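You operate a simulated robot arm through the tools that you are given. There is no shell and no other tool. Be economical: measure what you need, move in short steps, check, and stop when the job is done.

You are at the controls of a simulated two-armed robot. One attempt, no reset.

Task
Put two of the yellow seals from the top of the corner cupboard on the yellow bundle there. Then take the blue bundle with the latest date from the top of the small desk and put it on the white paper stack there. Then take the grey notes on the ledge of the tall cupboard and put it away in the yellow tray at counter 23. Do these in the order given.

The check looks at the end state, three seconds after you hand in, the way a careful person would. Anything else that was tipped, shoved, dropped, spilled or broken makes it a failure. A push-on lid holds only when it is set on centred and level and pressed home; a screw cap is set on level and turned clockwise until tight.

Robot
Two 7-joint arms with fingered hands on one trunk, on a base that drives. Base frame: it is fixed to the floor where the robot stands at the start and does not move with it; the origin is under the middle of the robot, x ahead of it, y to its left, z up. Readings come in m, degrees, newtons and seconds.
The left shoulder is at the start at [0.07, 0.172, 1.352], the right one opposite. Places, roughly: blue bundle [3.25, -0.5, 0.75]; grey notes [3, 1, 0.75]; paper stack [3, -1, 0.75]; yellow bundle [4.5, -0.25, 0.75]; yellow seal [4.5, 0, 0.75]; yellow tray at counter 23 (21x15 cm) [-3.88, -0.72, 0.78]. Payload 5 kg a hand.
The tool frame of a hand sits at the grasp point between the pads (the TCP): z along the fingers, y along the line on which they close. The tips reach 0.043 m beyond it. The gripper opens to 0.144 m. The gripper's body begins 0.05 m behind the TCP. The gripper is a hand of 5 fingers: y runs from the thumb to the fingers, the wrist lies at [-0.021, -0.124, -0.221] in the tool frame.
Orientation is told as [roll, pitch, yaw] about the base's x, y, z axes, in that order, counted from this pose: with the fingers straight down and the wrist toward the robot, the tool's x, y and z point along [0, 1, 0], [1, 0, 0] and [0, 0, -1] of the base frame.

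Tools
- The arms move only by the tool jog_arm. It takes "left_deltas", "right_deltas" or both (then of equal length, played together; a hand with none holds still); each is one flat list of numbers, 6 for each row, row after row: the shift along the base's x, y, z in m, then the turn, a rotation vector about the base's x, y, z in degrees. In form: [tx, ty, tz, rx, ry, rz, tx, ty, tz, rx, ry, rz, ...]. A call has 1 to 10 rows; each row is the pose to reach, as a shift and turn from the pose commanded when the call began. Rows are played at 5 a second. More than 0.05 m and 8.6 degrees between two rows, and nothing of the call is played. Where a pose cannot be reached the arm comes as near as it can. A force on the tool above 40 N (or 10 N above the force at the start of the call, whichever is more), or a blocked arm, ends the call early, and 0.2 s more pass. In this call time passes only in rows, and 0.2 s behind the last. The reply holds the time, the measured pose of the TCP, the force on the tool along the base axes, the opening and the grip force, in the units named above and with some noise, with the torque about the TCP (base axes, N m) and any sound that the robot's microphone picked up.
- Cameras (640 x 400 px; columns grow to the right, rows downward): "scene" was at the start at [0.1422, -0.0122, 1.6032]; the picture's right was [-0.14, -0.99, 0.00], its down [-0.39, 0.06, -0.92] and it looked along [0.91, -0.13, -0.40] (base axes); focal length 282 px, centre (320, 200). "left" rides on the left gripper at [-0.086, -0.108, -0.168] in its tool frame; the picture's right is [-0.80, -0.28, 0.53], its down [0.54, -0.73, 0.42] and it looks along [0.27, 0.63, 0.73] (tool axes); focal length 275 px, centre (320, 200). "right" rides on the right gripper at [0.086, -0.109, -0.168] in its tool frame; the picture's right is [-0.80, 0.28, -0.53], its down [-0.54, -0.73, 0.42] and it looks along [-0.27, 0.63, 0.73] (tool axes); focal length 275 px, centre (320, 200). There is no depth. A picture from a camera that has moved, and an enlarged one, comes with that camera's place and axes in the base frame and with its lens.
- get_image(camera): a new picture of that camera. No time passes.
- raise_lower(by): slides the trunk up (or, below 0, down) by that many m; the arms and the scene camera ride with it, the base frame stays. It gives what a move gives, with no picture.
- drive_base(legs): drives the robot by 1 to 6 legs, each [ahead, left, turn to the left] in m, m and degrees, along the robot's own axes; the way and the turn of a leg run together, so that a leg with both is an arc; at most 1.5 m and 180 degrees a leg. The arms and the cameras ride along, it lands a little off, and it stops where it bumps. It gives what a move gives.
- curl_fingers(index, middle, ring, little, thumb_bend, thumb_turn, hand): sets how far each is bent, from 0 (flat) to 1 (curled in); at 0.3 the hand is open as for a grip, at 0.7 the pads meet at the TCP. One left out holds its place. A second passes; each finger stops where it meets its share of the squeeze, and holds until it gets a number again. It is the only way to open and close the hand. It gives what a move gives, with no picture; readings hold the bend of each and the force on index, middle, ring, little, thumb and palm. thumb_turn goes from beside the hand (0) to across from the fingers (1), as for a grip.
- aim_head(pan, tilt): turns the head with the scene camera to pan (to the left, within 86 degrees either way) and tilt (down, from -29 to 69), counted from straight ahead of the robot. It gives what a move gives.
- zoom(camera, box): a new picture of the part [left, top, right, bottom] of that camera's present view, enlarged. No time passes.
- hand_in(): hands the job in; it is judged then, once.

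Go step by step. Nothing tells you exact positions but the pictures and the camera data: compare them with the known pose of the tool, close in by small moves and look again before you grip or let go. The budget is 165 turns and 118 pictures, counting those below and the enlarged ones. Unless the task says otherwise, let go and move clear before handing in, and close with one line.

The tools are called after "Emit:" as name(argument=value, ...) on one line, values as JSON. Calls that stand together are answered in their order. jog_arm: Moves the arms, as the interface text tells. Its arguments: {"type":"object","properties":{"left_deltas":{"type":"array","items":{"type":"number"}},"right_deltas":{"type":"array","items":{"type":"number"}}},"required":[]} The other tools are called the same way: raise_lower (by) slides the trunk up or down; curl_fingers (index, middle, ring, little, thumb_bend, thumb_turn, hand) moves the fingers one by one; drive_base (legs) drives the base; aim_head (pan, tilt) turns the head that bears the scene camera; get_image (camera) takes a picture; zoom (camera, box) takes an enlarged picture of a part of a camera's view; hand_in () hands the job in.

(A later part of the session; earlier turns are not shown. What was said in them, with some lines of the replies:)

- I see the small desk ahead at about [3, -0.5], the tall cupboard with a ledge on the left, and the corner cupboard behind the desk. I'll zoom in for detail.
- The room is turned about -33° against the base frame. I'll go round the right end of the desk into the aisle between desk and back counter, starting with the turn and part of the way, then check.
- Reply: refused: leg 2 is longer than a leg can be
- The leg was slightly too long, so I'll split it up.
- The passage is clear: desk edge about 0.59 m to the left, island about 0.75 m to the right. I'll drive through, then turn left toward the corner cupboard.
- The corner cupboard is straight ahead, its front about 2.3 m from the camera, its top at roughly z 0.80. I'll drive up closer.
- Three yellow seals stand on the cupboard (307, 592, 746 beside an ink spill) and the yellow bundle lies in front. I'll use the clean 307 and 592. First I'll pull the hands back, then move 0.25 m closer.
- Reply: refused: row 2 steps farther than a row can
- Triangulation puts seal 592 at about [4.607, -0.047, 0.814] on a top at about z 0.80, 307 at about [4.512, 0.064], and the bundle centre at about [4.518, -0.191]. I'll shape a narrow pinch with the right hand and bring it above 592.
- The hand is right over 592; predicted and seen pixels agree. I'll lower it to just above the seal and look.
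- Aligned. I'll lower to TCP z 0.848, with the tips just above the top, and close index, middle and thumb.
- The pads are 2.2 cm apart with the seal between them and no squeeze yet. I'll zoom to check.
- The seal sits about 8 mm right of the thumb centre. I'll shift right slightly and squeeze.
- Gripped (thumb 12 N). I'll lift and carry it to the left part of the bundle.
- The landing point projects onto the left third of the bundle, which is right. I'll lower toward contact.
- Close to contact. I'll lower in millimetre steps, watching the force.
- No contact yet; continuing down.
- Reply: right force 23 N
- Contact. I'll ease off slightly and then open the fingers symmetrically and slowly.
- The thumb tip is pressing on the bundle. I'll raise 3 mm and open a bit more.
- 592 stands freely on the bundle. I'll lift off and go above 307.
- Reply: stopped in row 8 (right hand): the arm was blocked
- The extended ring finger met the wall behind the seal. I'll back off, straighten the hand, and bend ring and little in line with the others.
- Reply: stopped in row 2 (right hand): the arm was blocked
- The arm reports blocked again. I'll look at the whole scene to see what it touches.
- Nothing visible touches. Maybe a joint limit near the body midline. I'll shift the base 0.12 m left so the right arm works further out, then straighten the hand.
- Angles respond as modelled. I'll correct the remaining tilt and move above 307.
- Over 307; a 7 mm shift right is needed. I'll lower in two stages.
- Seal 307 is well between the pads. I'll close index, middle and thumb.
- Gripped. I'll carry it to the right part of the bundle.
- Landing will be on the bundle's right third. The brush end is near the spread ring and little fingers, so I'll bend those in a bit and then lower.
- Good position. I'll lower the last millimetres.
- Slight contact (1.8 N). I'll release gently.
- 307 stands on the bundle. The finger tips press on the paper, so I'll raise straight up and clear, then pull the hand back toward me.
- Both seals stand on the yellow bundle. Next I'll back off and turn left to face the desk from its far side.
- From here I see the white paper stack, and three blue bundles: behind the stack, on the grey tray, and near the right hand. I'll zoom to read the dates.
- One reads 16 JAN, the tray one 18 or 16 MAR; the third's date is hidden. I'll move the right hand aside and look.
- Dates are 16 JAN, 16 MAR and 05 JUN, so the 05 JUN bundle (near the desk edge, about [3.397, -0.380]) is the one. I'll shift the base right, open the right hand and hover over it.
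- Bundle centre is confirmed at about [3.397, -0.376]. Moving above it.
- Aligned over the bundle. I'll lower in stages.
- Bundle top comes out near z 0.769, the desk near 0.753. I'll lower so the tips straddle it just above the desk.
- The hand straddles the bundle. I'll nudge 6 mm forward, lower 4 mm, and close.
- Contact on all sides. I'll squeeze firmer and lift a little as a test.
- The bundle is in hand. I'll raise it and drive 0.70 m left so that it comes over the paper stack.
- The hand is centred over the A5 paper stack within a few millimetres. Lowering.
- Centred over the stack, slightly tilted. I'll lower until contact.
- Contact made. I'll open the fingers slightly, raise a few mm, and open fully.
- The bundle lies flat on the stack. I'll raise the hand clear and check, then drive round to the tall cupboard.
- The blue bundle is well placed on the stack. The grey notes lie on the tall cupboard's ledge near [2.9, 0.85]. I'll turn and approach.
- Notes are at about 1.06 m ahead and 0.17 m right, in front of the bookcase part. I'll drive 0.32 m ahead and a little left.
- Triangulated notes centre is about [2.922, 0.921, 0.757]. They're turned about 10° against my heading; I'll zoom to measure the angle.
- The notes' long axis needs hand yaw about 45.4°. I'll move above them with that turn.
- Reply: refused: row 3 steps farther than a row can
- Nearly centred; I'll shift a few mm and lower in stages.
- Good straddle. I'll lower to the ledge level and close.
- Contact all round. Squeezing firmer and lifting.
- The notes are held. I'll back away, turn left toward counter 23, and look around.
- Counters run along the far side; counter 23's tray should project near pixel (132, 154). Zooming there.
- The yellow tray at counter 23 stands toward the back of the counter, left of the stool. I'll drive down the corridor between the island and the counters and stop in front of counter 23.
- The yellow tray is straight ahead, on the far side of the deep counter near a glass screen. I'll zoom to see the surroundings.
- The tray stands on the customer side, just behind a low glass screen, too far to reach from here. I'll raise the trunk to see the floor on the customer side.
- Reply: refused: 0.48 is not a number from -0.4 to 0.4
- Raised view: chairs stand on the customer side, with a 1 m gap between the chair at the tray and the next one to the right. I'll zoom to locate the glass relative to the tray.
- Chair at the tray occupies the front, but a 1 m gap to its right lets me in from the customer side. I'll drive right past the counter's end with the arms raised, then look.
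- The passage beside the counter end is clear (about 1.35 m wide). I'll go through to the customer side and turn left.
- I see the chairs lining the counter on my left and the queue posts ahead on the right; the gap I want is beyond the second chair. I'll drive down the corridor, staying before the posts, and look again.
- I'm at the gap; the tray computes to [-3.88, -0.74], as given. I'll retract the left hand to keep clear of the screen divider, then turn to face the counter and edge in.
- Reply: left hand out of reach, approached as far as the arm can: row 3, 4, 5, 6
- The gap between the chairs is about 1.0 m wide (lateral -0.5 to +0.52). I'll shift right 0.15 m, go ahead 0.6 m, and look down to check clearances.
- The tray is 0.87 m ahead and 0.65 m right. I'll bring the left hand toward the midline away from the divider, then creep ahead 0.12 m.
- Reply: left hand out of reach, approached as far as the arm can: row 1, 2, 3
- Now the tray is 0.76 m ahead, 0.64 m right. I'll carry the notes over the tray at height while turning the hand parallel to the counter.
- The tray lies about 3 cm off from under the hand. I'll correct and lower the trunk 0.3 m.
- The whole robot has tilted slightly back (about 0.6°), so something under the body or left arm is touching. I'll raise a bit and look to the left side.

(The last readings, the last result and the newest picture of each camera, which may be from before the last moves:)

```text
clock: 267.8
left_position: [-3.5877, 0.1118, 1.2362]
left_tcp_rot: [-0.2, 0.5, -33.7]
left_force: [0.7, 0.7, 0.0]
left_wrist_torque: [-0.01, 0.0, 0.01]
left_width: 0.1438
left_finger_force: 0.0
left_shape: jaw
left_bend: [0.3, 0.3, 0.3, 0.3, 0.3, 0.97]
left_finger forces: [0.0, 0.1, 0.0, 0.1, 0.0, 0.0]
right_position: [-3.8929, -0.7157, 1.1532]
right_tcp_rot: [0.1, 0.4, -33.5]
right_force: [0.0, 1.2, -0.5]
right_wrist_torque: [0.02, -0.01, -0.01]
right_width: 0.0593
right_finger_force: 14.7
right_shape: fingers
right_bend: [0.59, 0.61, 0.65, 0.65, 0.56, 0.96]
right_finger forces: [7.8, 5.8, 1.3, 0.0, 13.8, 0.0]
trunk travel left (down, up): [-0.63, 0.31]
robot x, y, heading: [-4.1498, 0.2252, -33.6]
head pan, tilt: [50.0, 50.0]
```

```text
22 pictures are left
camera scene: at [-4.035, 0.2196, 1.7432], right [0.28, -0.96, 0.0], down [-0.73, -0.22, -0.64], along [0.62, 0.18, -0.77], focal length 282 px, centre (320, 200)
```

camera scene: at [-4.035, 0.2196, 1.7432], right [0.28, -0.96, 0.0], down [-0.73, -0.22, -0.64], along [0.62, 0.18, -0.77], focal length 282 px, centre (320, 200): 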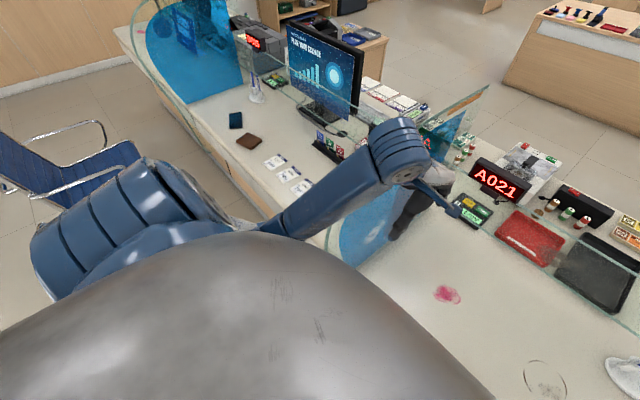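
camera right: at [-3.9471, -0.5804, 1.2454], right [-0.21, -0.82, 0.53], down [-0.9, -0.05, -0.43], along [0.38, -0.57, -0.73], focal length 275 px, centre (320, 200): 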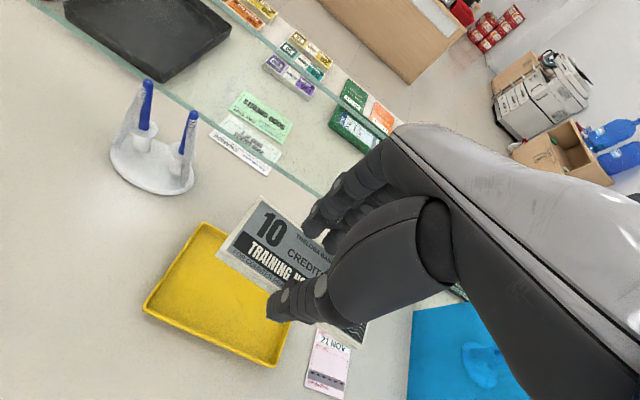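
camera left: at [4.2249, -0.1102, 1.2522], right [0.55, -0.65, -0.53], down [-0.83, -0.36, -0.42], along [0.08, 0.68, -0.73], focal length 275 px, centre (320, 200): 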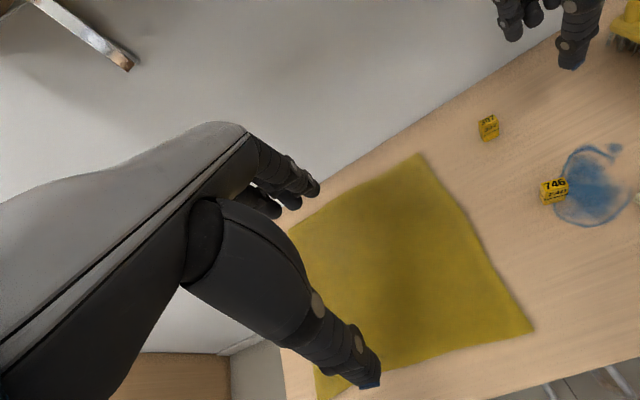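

With the trunk up again the tilt is gone: the left forearm was resting on the glass divider. I'll raise the left hand well above it before lowering again.

Emit:
jog_arm(left_deltas=[0, 0, 0.05, 0, 0, 0, 0, 0, 0.1, 0, 0, 0, 0, 0, 0.15, 0, 0, 0, 0, 0, 0.2, 0, 0, 0, 0, 0, 0.25, 0, 0, 0, 0, 0, 0.3, 0, 0, 0, 0, 0, 0.35, 0, 0, 0])

Emit:
get_image(camera="scene")

```text
clock: 269.4
left_position: [-3.5899, 0.112, 1.5859]
left_tcp_rot: [0.0, 0.5, -33.8]
left_force: [0.1, 0.3, -0.9]
left_wrist_torque: [0.01, -0.06, -0.02]
left_width: 0.1438
left_finger_force: 0.0
left_shape: jaw
left_bend: [0.3, 0.3, 0.3, 0.3, 0.3, 0.98]
left_finger forces: [0.1, 0.0, 0.0, 0.0, 0.0, 0.0]
left hand out of reach, approached as far as the arm can: row 1, 2
right_position: [-3.895, -0.7157, 1.1535]
right_tcp_rot: [0.2, 0.3, -33.4]
right_force: [-0.8, 0.2, 0.1]
right_wrist_torque: [0.0, -0.06, -0.01]
right_width: 0.059
right_finger_force: 14.6
right_shape: fingers
right_bend: [0.59, 0.61, 0.65, 0.65, 0.56, 0.96]
right_finger forces: [7.8, 5.8, 1.3, 0.0, 13.8, 0.1]
trunk travel left (down, up): [-0.63, 0.31]
robot x, y, heading: [-4.1516, 0.2208, -33.6]
head pan, tilt: [50.0, 50.0]
```

```text
21 pictures are left
camera scene: at [-4.0373, 0.2195, 1.7432], right [0.28, -0.96, 0.0], down [-0.73, -0.22, -0.64], along [0.62, 0.18, -0.77], focal length 282 px, centre (320, 200)
```

scene: 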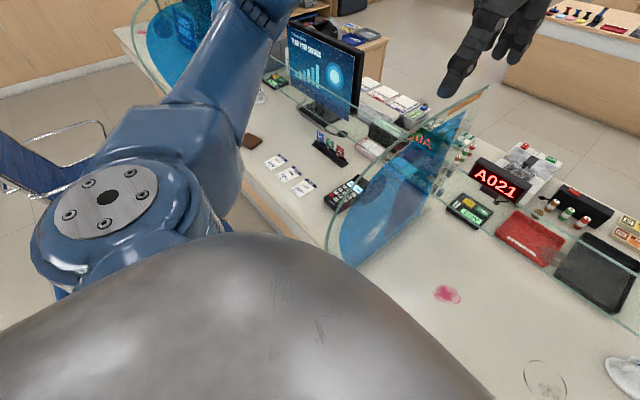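

The divider is intact and the left arm now clear above it. I'll also pull the left hand back from the counter, then lower the trunk gradually.

Emit:
jog_arm(left_deltas=[-0.04, 0.027, 0.01, 0, 0, 0, -0.08, 0.054, 0.02, 0, 0, 0, -0.12, 0.081, 0.03, 0, 0, 0, -0.16, 0.108, 0.03, 0, 0, 0])

Emit:
raise_lower(by=-0.1)

Emit:
get_image(camera="scene")

```text
clock: 270.4
left_position: [-3.7442, 0.2204, 1.6233]
left_tcp_rot: [-0.1, 0.5, -33.7]
left_force: [-0.9, 0.9, 0.0]
left_wrist_torque: [-0.05, -0.03, 0.01]
left_width: 0.1439
left_finger_force: 0.2
left_shape: jaw
left_bend: [0.3, 0.3, 0.3, 0.3, 0.3, 0.98]
left_finger forces: [0.1, 0.0, 0.0, 0.0, 0.0, 0.0]
left hand out of reach, approached as far as the arm can: row 4
right_position: [-3.8939, -0.7157, 1.1549]
right_tcp_rot: [0.1, 0.3, -33.5]
right_force: [0.1, 0.5, -1.0]
right_wrist_torque: [-0.01, -0.07, -0.03]
right_width: 0.059
right_finger_force: 14.6
right_shape: fingers
right_bend: [0.59, 0.61, 0.65, 0.65, 0.56, 0.96]
right_finger forces: [7.9, 5.8, 1.2, 0.0, 13.8, 0.0]
trunk travel left (down, up): [-0.63, 0.31]
robot x, y, heading: [-4.1514, 0.2273, -33.6]
head pan, tilt: [50.0, 50.0]
```

```text
clock: 271.8
left_position: [-3.7424, 0.2179, 1.5238]
left_tcp_rot: [-0.1, 0.5, -33.7]
left_force: [-0.8, 0.7, -0.3]
left_wrist_torque: [0.05, 0.02, 0.01]
left_width: 0.1439
left_finger_force: 0.2
left_shape: jaw
left_bend: [0.3, 0.3, 0.3, 0.3, 0.3, 0.98]
left_finger forces: [0.1, 0.0, 0.0, 0.0, 0.0, 0.0]
right_position: [-3.893, -0.7134, 1.0538]
right_tcp_rot: [0.2, 0.3, -33.6]
right_force: [0.0, 0.8, -1.0]
right_wrist_torque: [0.03, 0.0, 0.02]
right_width: 0.059
right_finger_force: 14.3
right_shape: fingers
right_bend: [0.59, 0.61, 0.65, 0.65, 0.56, 0.96]
right_finger forces: [7.8, 5.7, 1.3, 0.0, 13.7, 0.0]
trunk travel left (down, up): [-0.53, 0.41]
robot x, y, heading: [-4.1519, 0.2246, -33.6]
head pan, tilt: [50.0, 50.0]
```

```text
20 pictures are left
camera scene: at [-4.0353, 0.2199, 1.6434], right [0.28, -0.96, 0.0], down [-0.73, -0.22, -0.64], along [0.62, 0.18, -0.77], focal length 282 px, centre (320, 200)
```

scene: 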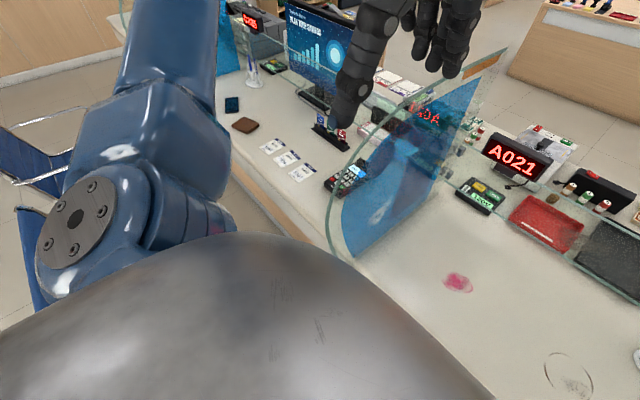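

No tilt this time. Lowering another 0.1 m and checking the tray from the right hand.

Emit:
raise_lower(by=-0.1)

Emit:
get_image(camera="right")

```text
clock: 273.1
left_position: [-3.7425, 0.2182, 1.4238]
left_tcp_rot: [-0.2, 0.5, -33.7]
left_force: [0.5, -0.1, 1.2]
left_wrist_torque: [0.0, 0.0, 0.01]
left_width: 0.1439
left_finger_force: 0.2
left_shape: jaw
left_bend: [0.3, 0.3, 0.3, 0.3, 0.3, 0.98]
left_finger forces: [0.0, 0.0, 0.0, 0.1, 0.0, 0.1]
right_position: [-3.8933, -0.7164, 0.9534]
right_tcp_rot: [0.0, 0.4, -33.6]
right_force: [0.0, 0.0, -0.4]
right_wrist_torque: [0.01, 0.03, 0.01]
right_width: 0.0589
right_finger_force: 14.7
right_shape: fingers
right_bend: [0.59, 0.61, 0.65, 0.65, 0.56, 0.96]
right_finger forces: [7.8, 5.9, 1.4, 0.1, 13.7, 0.1]
trunk travel left (down, up): [-0.43, 0.51]
robot x, y, heading: [-4.1491, 0.2227, -33.7]
head pan, tilt: [50.0, 50.0]
```

```text
19 pictures are left
camera right: at [-3.9345, -0.5852, 1.1197], right [-0.2, -0.82, 0.53], down [-0.91, -0.05, -0.42], along [0.37, -0.57, -0.74], focal length 275 px, centre (320, 200)
```

right: 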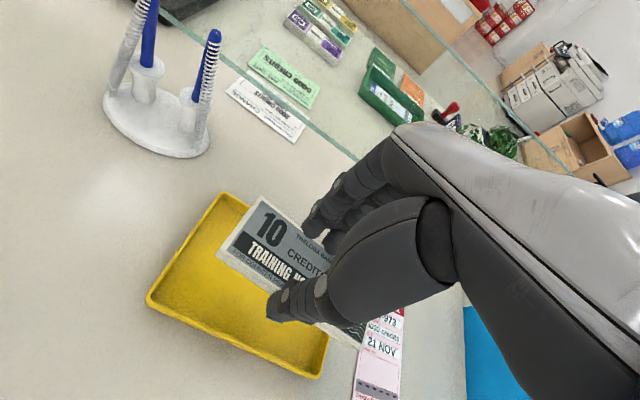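

Tray corners reconstruct to 21 x 15 cm, centred at [-3.882, -0.734]. I'll shift the notes 1.8 cm to centre them and lower by the trunk another 0.1 m.

Emit:
jog_arm(right_deltas=[0.015, -0.01, 0, 0, 0, 0])

Emit:
raise_lower(by=-0.09)

Emit:
get_image(camera="right")

```text
clock: 273.5
left_position: [-3.74, 0.2165, 1.4228]
left_tcp_rot: [-0.1, 0.6, -33.6]
left_force: [0.9, -0.1, 0.2]
left_wrist_torque: [0.03, 0.02, 0.01]
left_width: 0.144
left_finger_force: 0.0
left_shape: jaw
left_bend: [0.3, 0.3, 0.3, 0.3, 0.3, 0.98]
left_finger forces: [0.1, 0.1, 0.0, 0.0, 0.0, 0.1]
right_position: [-3.8778, -0.727, 0.9514]
right_tcp_rot: [0.1, 0.4, -33.6]
right_force: [-0.2, 0.2, -0.7]
right_wrist_torque: [0.0, -0.02, 0.0]
right_width: 0.059
right_finger_force: 14.0
right_shape: fingers
right_bend: [0.59, 0.61, 0.65, 0.65, 0.56, 0.96]
right_finger forces: [7.7, 5.7, 1.2, 0.1, 13.8, 0.0]
trunk travel left (down, up): [-0.43, 0.51]
robot x, y, heading: [-4.1541, 0.2212, -33.7]
head pan, tilt: [50.0, 50.0]
```

```text
clock: 274.7
left_position: [-3.7433, 0.2187, 1.3331]
left_tcp_rot: [-0.1, 0.5, -33.7]
left_force: [0.0, -0.6, 0.1]
left_wrist_torque: [-0.01, -0.01, 0.0]
left_width: 0.1439
left_finger_force: 0.2
left_shape: jaw
left_bend: [0.3, 0.3, 0.3, 0.3, 0.3, 0.98]
left_finger forces: [0.0, 0.0, 0.1, 0.1, 0.1, 0.0]
right_position: [-3.8781, -0.726, 0.8645]
right_tcp_rot: [0.2, 0.3, -33.5]
right_force: [-0.2, -0.2, -1.1]
right_wrist_torque: [-0.01, -0.02, -0.01]
right_width: 0.0589
right_finger_force: 14.5
right_shape: fingers
right_bend: [0.59, 0.61, 0.65, 0.65, 0.56, 0.96]
right_finger forces: [7.8, 5.8, 1.2, 0.1, 13.7, 0.0]
trunk travel left (down, up): [-0.34, 0.6]
robot x, y, heading: [-4.1511, 0.2225, -33.3]
head pan, tilt: [50.0, 50.0]
```

```text
18 pictures are left
camera right: at [-3.9195, -0.5952, 1.0297], right [-0.2, -0.82, 0.53], down [-0.91, -0.05, -0.42], along [0.37, -0.57, -0.74], focal length 275 px, centre (320, 200)
```

right: 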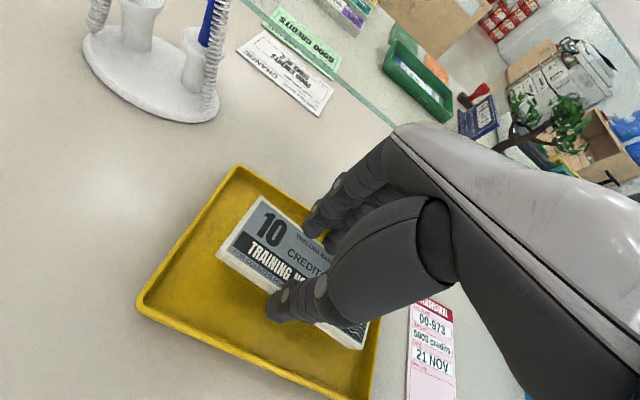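

Well centred inside the tray. Lowering further with the trunk in small steps.

Emit:
raise_lower(by=-0.035)

Emit:
zoom(camera="right", box=[130, 130, 450, 330])

```text
clock: 275.6
left_position: [-3.7446, 0.2194, 1.2984]
left_tcp_rot: [-0.1, 0.6, -33.6]
left_force: [-0.1, -1.0, 0.4]
left_wrist_torque: [0.11, 0.02, -0.02]
left_width: 0.144
left_finger_force: 0.1
left_shape: jaw
left_bend: [0.3, 0.3, 0.3, 0.3, 0.3, 0.98]
left_finger forces: [0.0, 0.0, 0.0, 0.0, 0.1, 0.1]
right_position: [-3.8778, -0.7278, 0.8385]
right_tcp_rot: [-0.1, -0.7, -33.5]
right_force: [-0.1, 5.1, 19.2]
right_wrist_torque: [-0.08, 0.35, 0.08]
right_width: 0.0597
right_finger_force: 24.7
right_shape: fingers
right_bend: [0.59, 0.62, 0.65, 0.65, 0.56, 0.95]
right_finger forces: [7.0, 4.7, 18.1, 0.0, 19.2, 0.0]
trunk travel left (down, up): [-0.306, 0.634]
robot x, y, heading: [-4.1499, 0.2252, -33.6]
head pan, tilt: [50.0, 50.0]
stopped: the force on the tool passed its limit at 44 N (the readings are from after the stop); the commanded pose is now the measured one
```

```text
2.00 times, centred on (290, 230) of right
camera zoom: at [-3.9199, -0.5959, 1.0035], right [-0.21, -0.82, 0.54], down [-0.9, -0.05, -0.43], along [0.38, -0.58, -0.72], focal length 551 px, centre (380, 140)
```

zoom: 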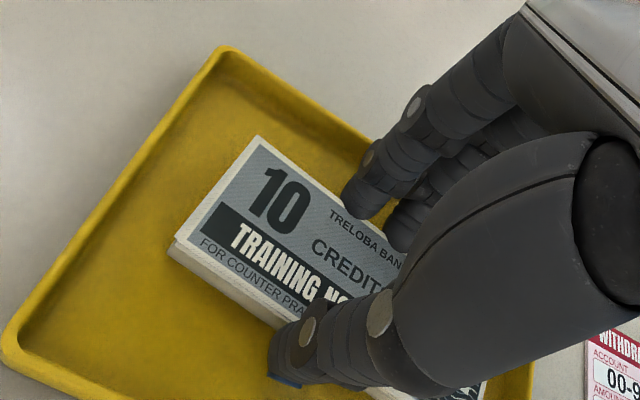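

Contact with the tray floor. I'll ease up a few millimetres, then open the fingers a little.

Emit:
jog_arm(right_deltas=[0, 0, 0.004, 0, 0, 0])

Emit:
curl_fingers(hand="right", index=0.54, middle=0.54, ring=0.54, little=0.54, thumb_bend=0.51)

Emit:
zoom(camera="right", box=[130, 130, 450, 330])

```text
clock: 276.1
left_position: [-3.7441, 0.2193, 1.299]
left_tcp_rot: [-0.1, 0.5, -33.6]
left_force: [-0.1, -0.5, 0.5]
left_wrist_torque: [0.04, -0.01, -0.01]
left_width: 0.1437
left_finger_force: 0.0
left_shape: jaw
left_bend: [0.3, 0.3, 0.3, 0.3, 0.3, 0.98]
left_finger forces: [0.1, 0.0, 0.0, 0.0, 0.0, 0.0]
right_position: [-3.8766, -0.7288, 0.8397]
right_tcp_rot: [-0.1, -0.4, -33.4]
right_force: [1.2, -1.1, 11.8]
right_wrist_torque: [-0.38, 0.2, 0.01]
right_width: 0.0592
right_finger_force: 22.3
right_shape: fingers
right_bend: [0.59, 0.62, 0.65, 0.65, 0.56, 0.95]
right_finger forces: [8.2, 5.5, 15.3, 0.0, 16.3, 0.1]
trunk travel left (down, up): [-0.306, 0.634]
robot x, y, heading: [-4.1473, 0.2259, -33.6]
head pan, tilt: [50.0, 50.0]
```

```text
clock: 277.1
left_position: [-3.7428, 0.2187, 1.2997]
left_tcp_rot: [-0.1, 0.5, -33.6]
left_force: [0.3, -0.1, -0.1]
left_wrist_torque: [-0.01, 0.0, 0.0]
left_width: 0.1438
left_finger_force: 0.1
left_shape: jaw
left_bend: [0.3, 0.3, 0.3, 0.3, 0.3, 0.98]
left_finger forces: [0.0, 0.1, 0.0, 0.0, 0.1, 0.1]
right_position: [-3.8763, -0.7283, 0.8377]
right_tcp_rot: [-0.1, -0.3, -33.5]
right_force: [-0.2, 0.2, -0.1]
right_wrist_torque: [0.04, -0.01, -0.01]
right_width: 0.0701
right_finger_force: 0.2
right_shape: fingers
right_bend: [0.54, 0.54, 0.54, 0.54, 0.51, 0.97]
right_finger forces: [0.1, 0.0, 0.1, 0.1, 0.2, 0.0]
trunk travel left (down, up): [-0.306, 0.634]
robot x, y, heading: [-4.1535, 0.2245, -33.4]
head pan, tilt: [50.0, 50.0]
```

```text
2.00 times, centred on (290, 230) of right
camera zoom: at [-3.9193, -0.596, 1.0034], right [-0.2, -0.82, 0.54], down [-0.9, -0.05, -0.43], along [0.38, -0.57, -0.73], focal length 551 px, centre (380, 140)
```

zoom: 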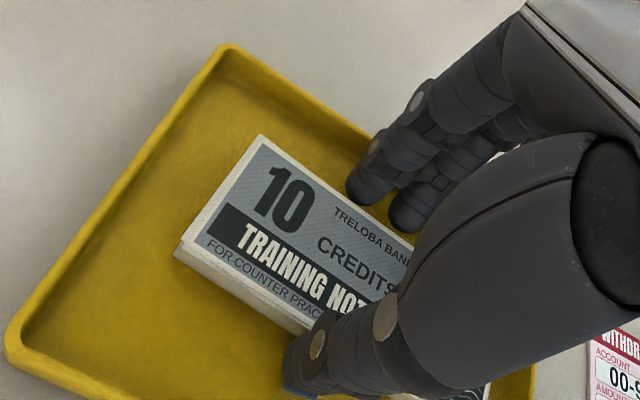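

The notes rest in the tray, fingers clear. Raising straight up with the trunk and checking.

Emit:
raise_lower(by=0.3)

Emit:
get_image(camera="right")

```text
clock: 280.1
left_position: [-3.7423, 0.2178, 1.5992]
left_tcp_rot: [-0.1, 0.5, -33.6]
left_force: [-0.8, 0.2, 0.0]
left_wrist_torque: [0.03, 0.01, -0.03]
left_width: 0.144
left_finger_force: 0.1
left_shape: jaw
left_bend: [0.3, 0.3, 0.3, 0.3, 0.3, 0.98]
left_finger forces: [0.0, 0.1, 0.1, 0.0, 0.1, 0.0]
right_position: [-3.8765, -0.7272, 1.1383]
right_tcp_rot: [-0.1, -0.2, -33.5]
right_force: [0.5, -0.4, 0.1]
right_wrist_torque: [0.0, -0.01, -0.01]
right_width: 0.0701
right_finger_force: 0.1
right_shape: fingers
right_bend: [0.54, 0.54, 0.54, 0.54, 0.51, 0.97]
right_finger forces: [0.0, 0.0, 0.0, 0.0, 0.0, 0.0]
trunk travel left (down, up): [-0.606, 0.334]
robot x, y, heading: [-4.152, 0.2261, -33.5]
head pan, tilt: [50.0, 50.0]
```

```text
15 pictures are left
camera right: at [-3.9192, -0.5962, 1.3033], right [-0.2, -0.82, 0.54], down [-0.9, -0.05, -0.43], along [0.38, -0.57, -0.73], focal length 275 px, centre (320, 200)
```

right: 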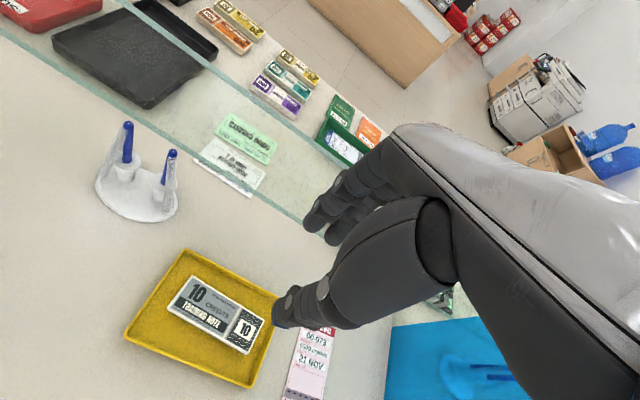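

The notes lie fully inside the yellow tray. A last look at the divider and chair surroundings before handing in.

Emit:
get_image(camera="scene")

Emit:
aim_head(pan=-60, tilt=45)

Emit:
get_image(camera="scene")

```text
14 pictures are left
camera scene: at [-4.0348, 0.2198, 1.7188], right [0.28, -0.96, 0.0], down [-0.73, -0.22, -0.64], along [0.62, 0.18, -0.77], focal length 282 px, centre (320, 200)
```

scene: 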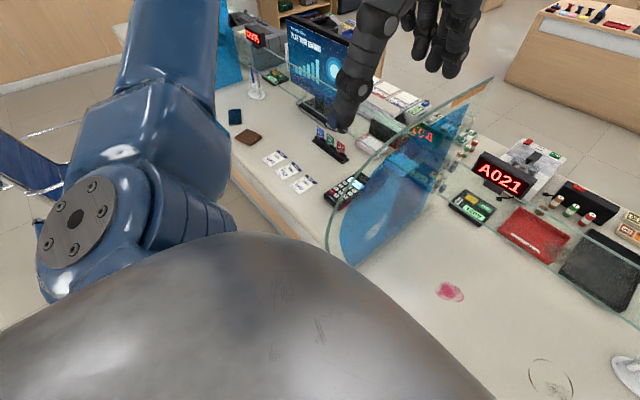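

```text
clock: 281.9
left_position: [-3.7432, 0.2185, 1.5989]
left_tcp_rot: [-0.1, 0.5, -33.6]
left_force: [0.2, 0.3, -0.1]
left_wrist_torque: [0.02, -0.02, 0.01]
left_width: 0.1438
left_finger_force: 0.0
left_shape: jaw
left_bend: [0.3, 0.3, 0.3, 0.3, 0.3, 0.98]
left_finger forces: [0.0, 0.1, 0.1, 0.0, 0.0, 0.1]
right_position: [-3.876, -0.7269, 1.1386]
right_tcp_rot: [-0.1, -0.3, -33.5]
right_force: [0.6, 0.5, 1.2]
right_wrist_torque: [0.02, -0.01, 0.01]
right_width: 0.0697
right_finger_force: 0.0
right_shape: fingers
right_bend: [0.54, 0.54, 0.54, 0.54, 0.51, 0.97]
right_finger forces: [0.1, 0.0, 0.0, 0.1, 0.1, 0.0]
trunk travel left (down, up): [-0.606, 0.334]
robot x, y, heading: [-4.1515, 0.2257, -33.6]
head pan, tilt: [-60.0, 45.0]
```

```text
13 pictures are left
camera scene: at [-4.1136, 0.1169, 1.7258], right [-1.0, 0.06, 0.0], down [0.04, 0.71, -0.71], along [-0.04, -0.71, -0.71], focal length 282 px, centre (320, 200)
```

scene: 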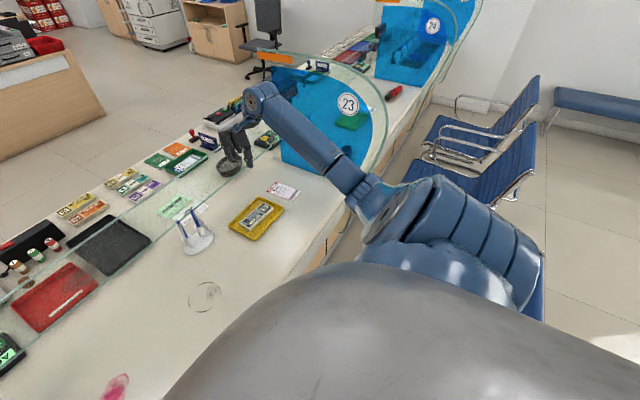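

The notes are in the tray, and in this view the screens and the counter items stand where they were. Both hands are empty and clear, so I'm handing in.

Emit:
hand_in()

```text
The job is handed in.
```

I did all three jobs in order and handed in: seals 592 and 307 are on the yellow bundle, the 05 JUN blue bundle is on the white paper stack, and the grey notes are in the yellow tray at counter 23. On the way, the left forearm appears to have rested briefly on a glass divider at the counter; it looked undamaged afterwards. I could not fully see the chair beside the robot in the last view.
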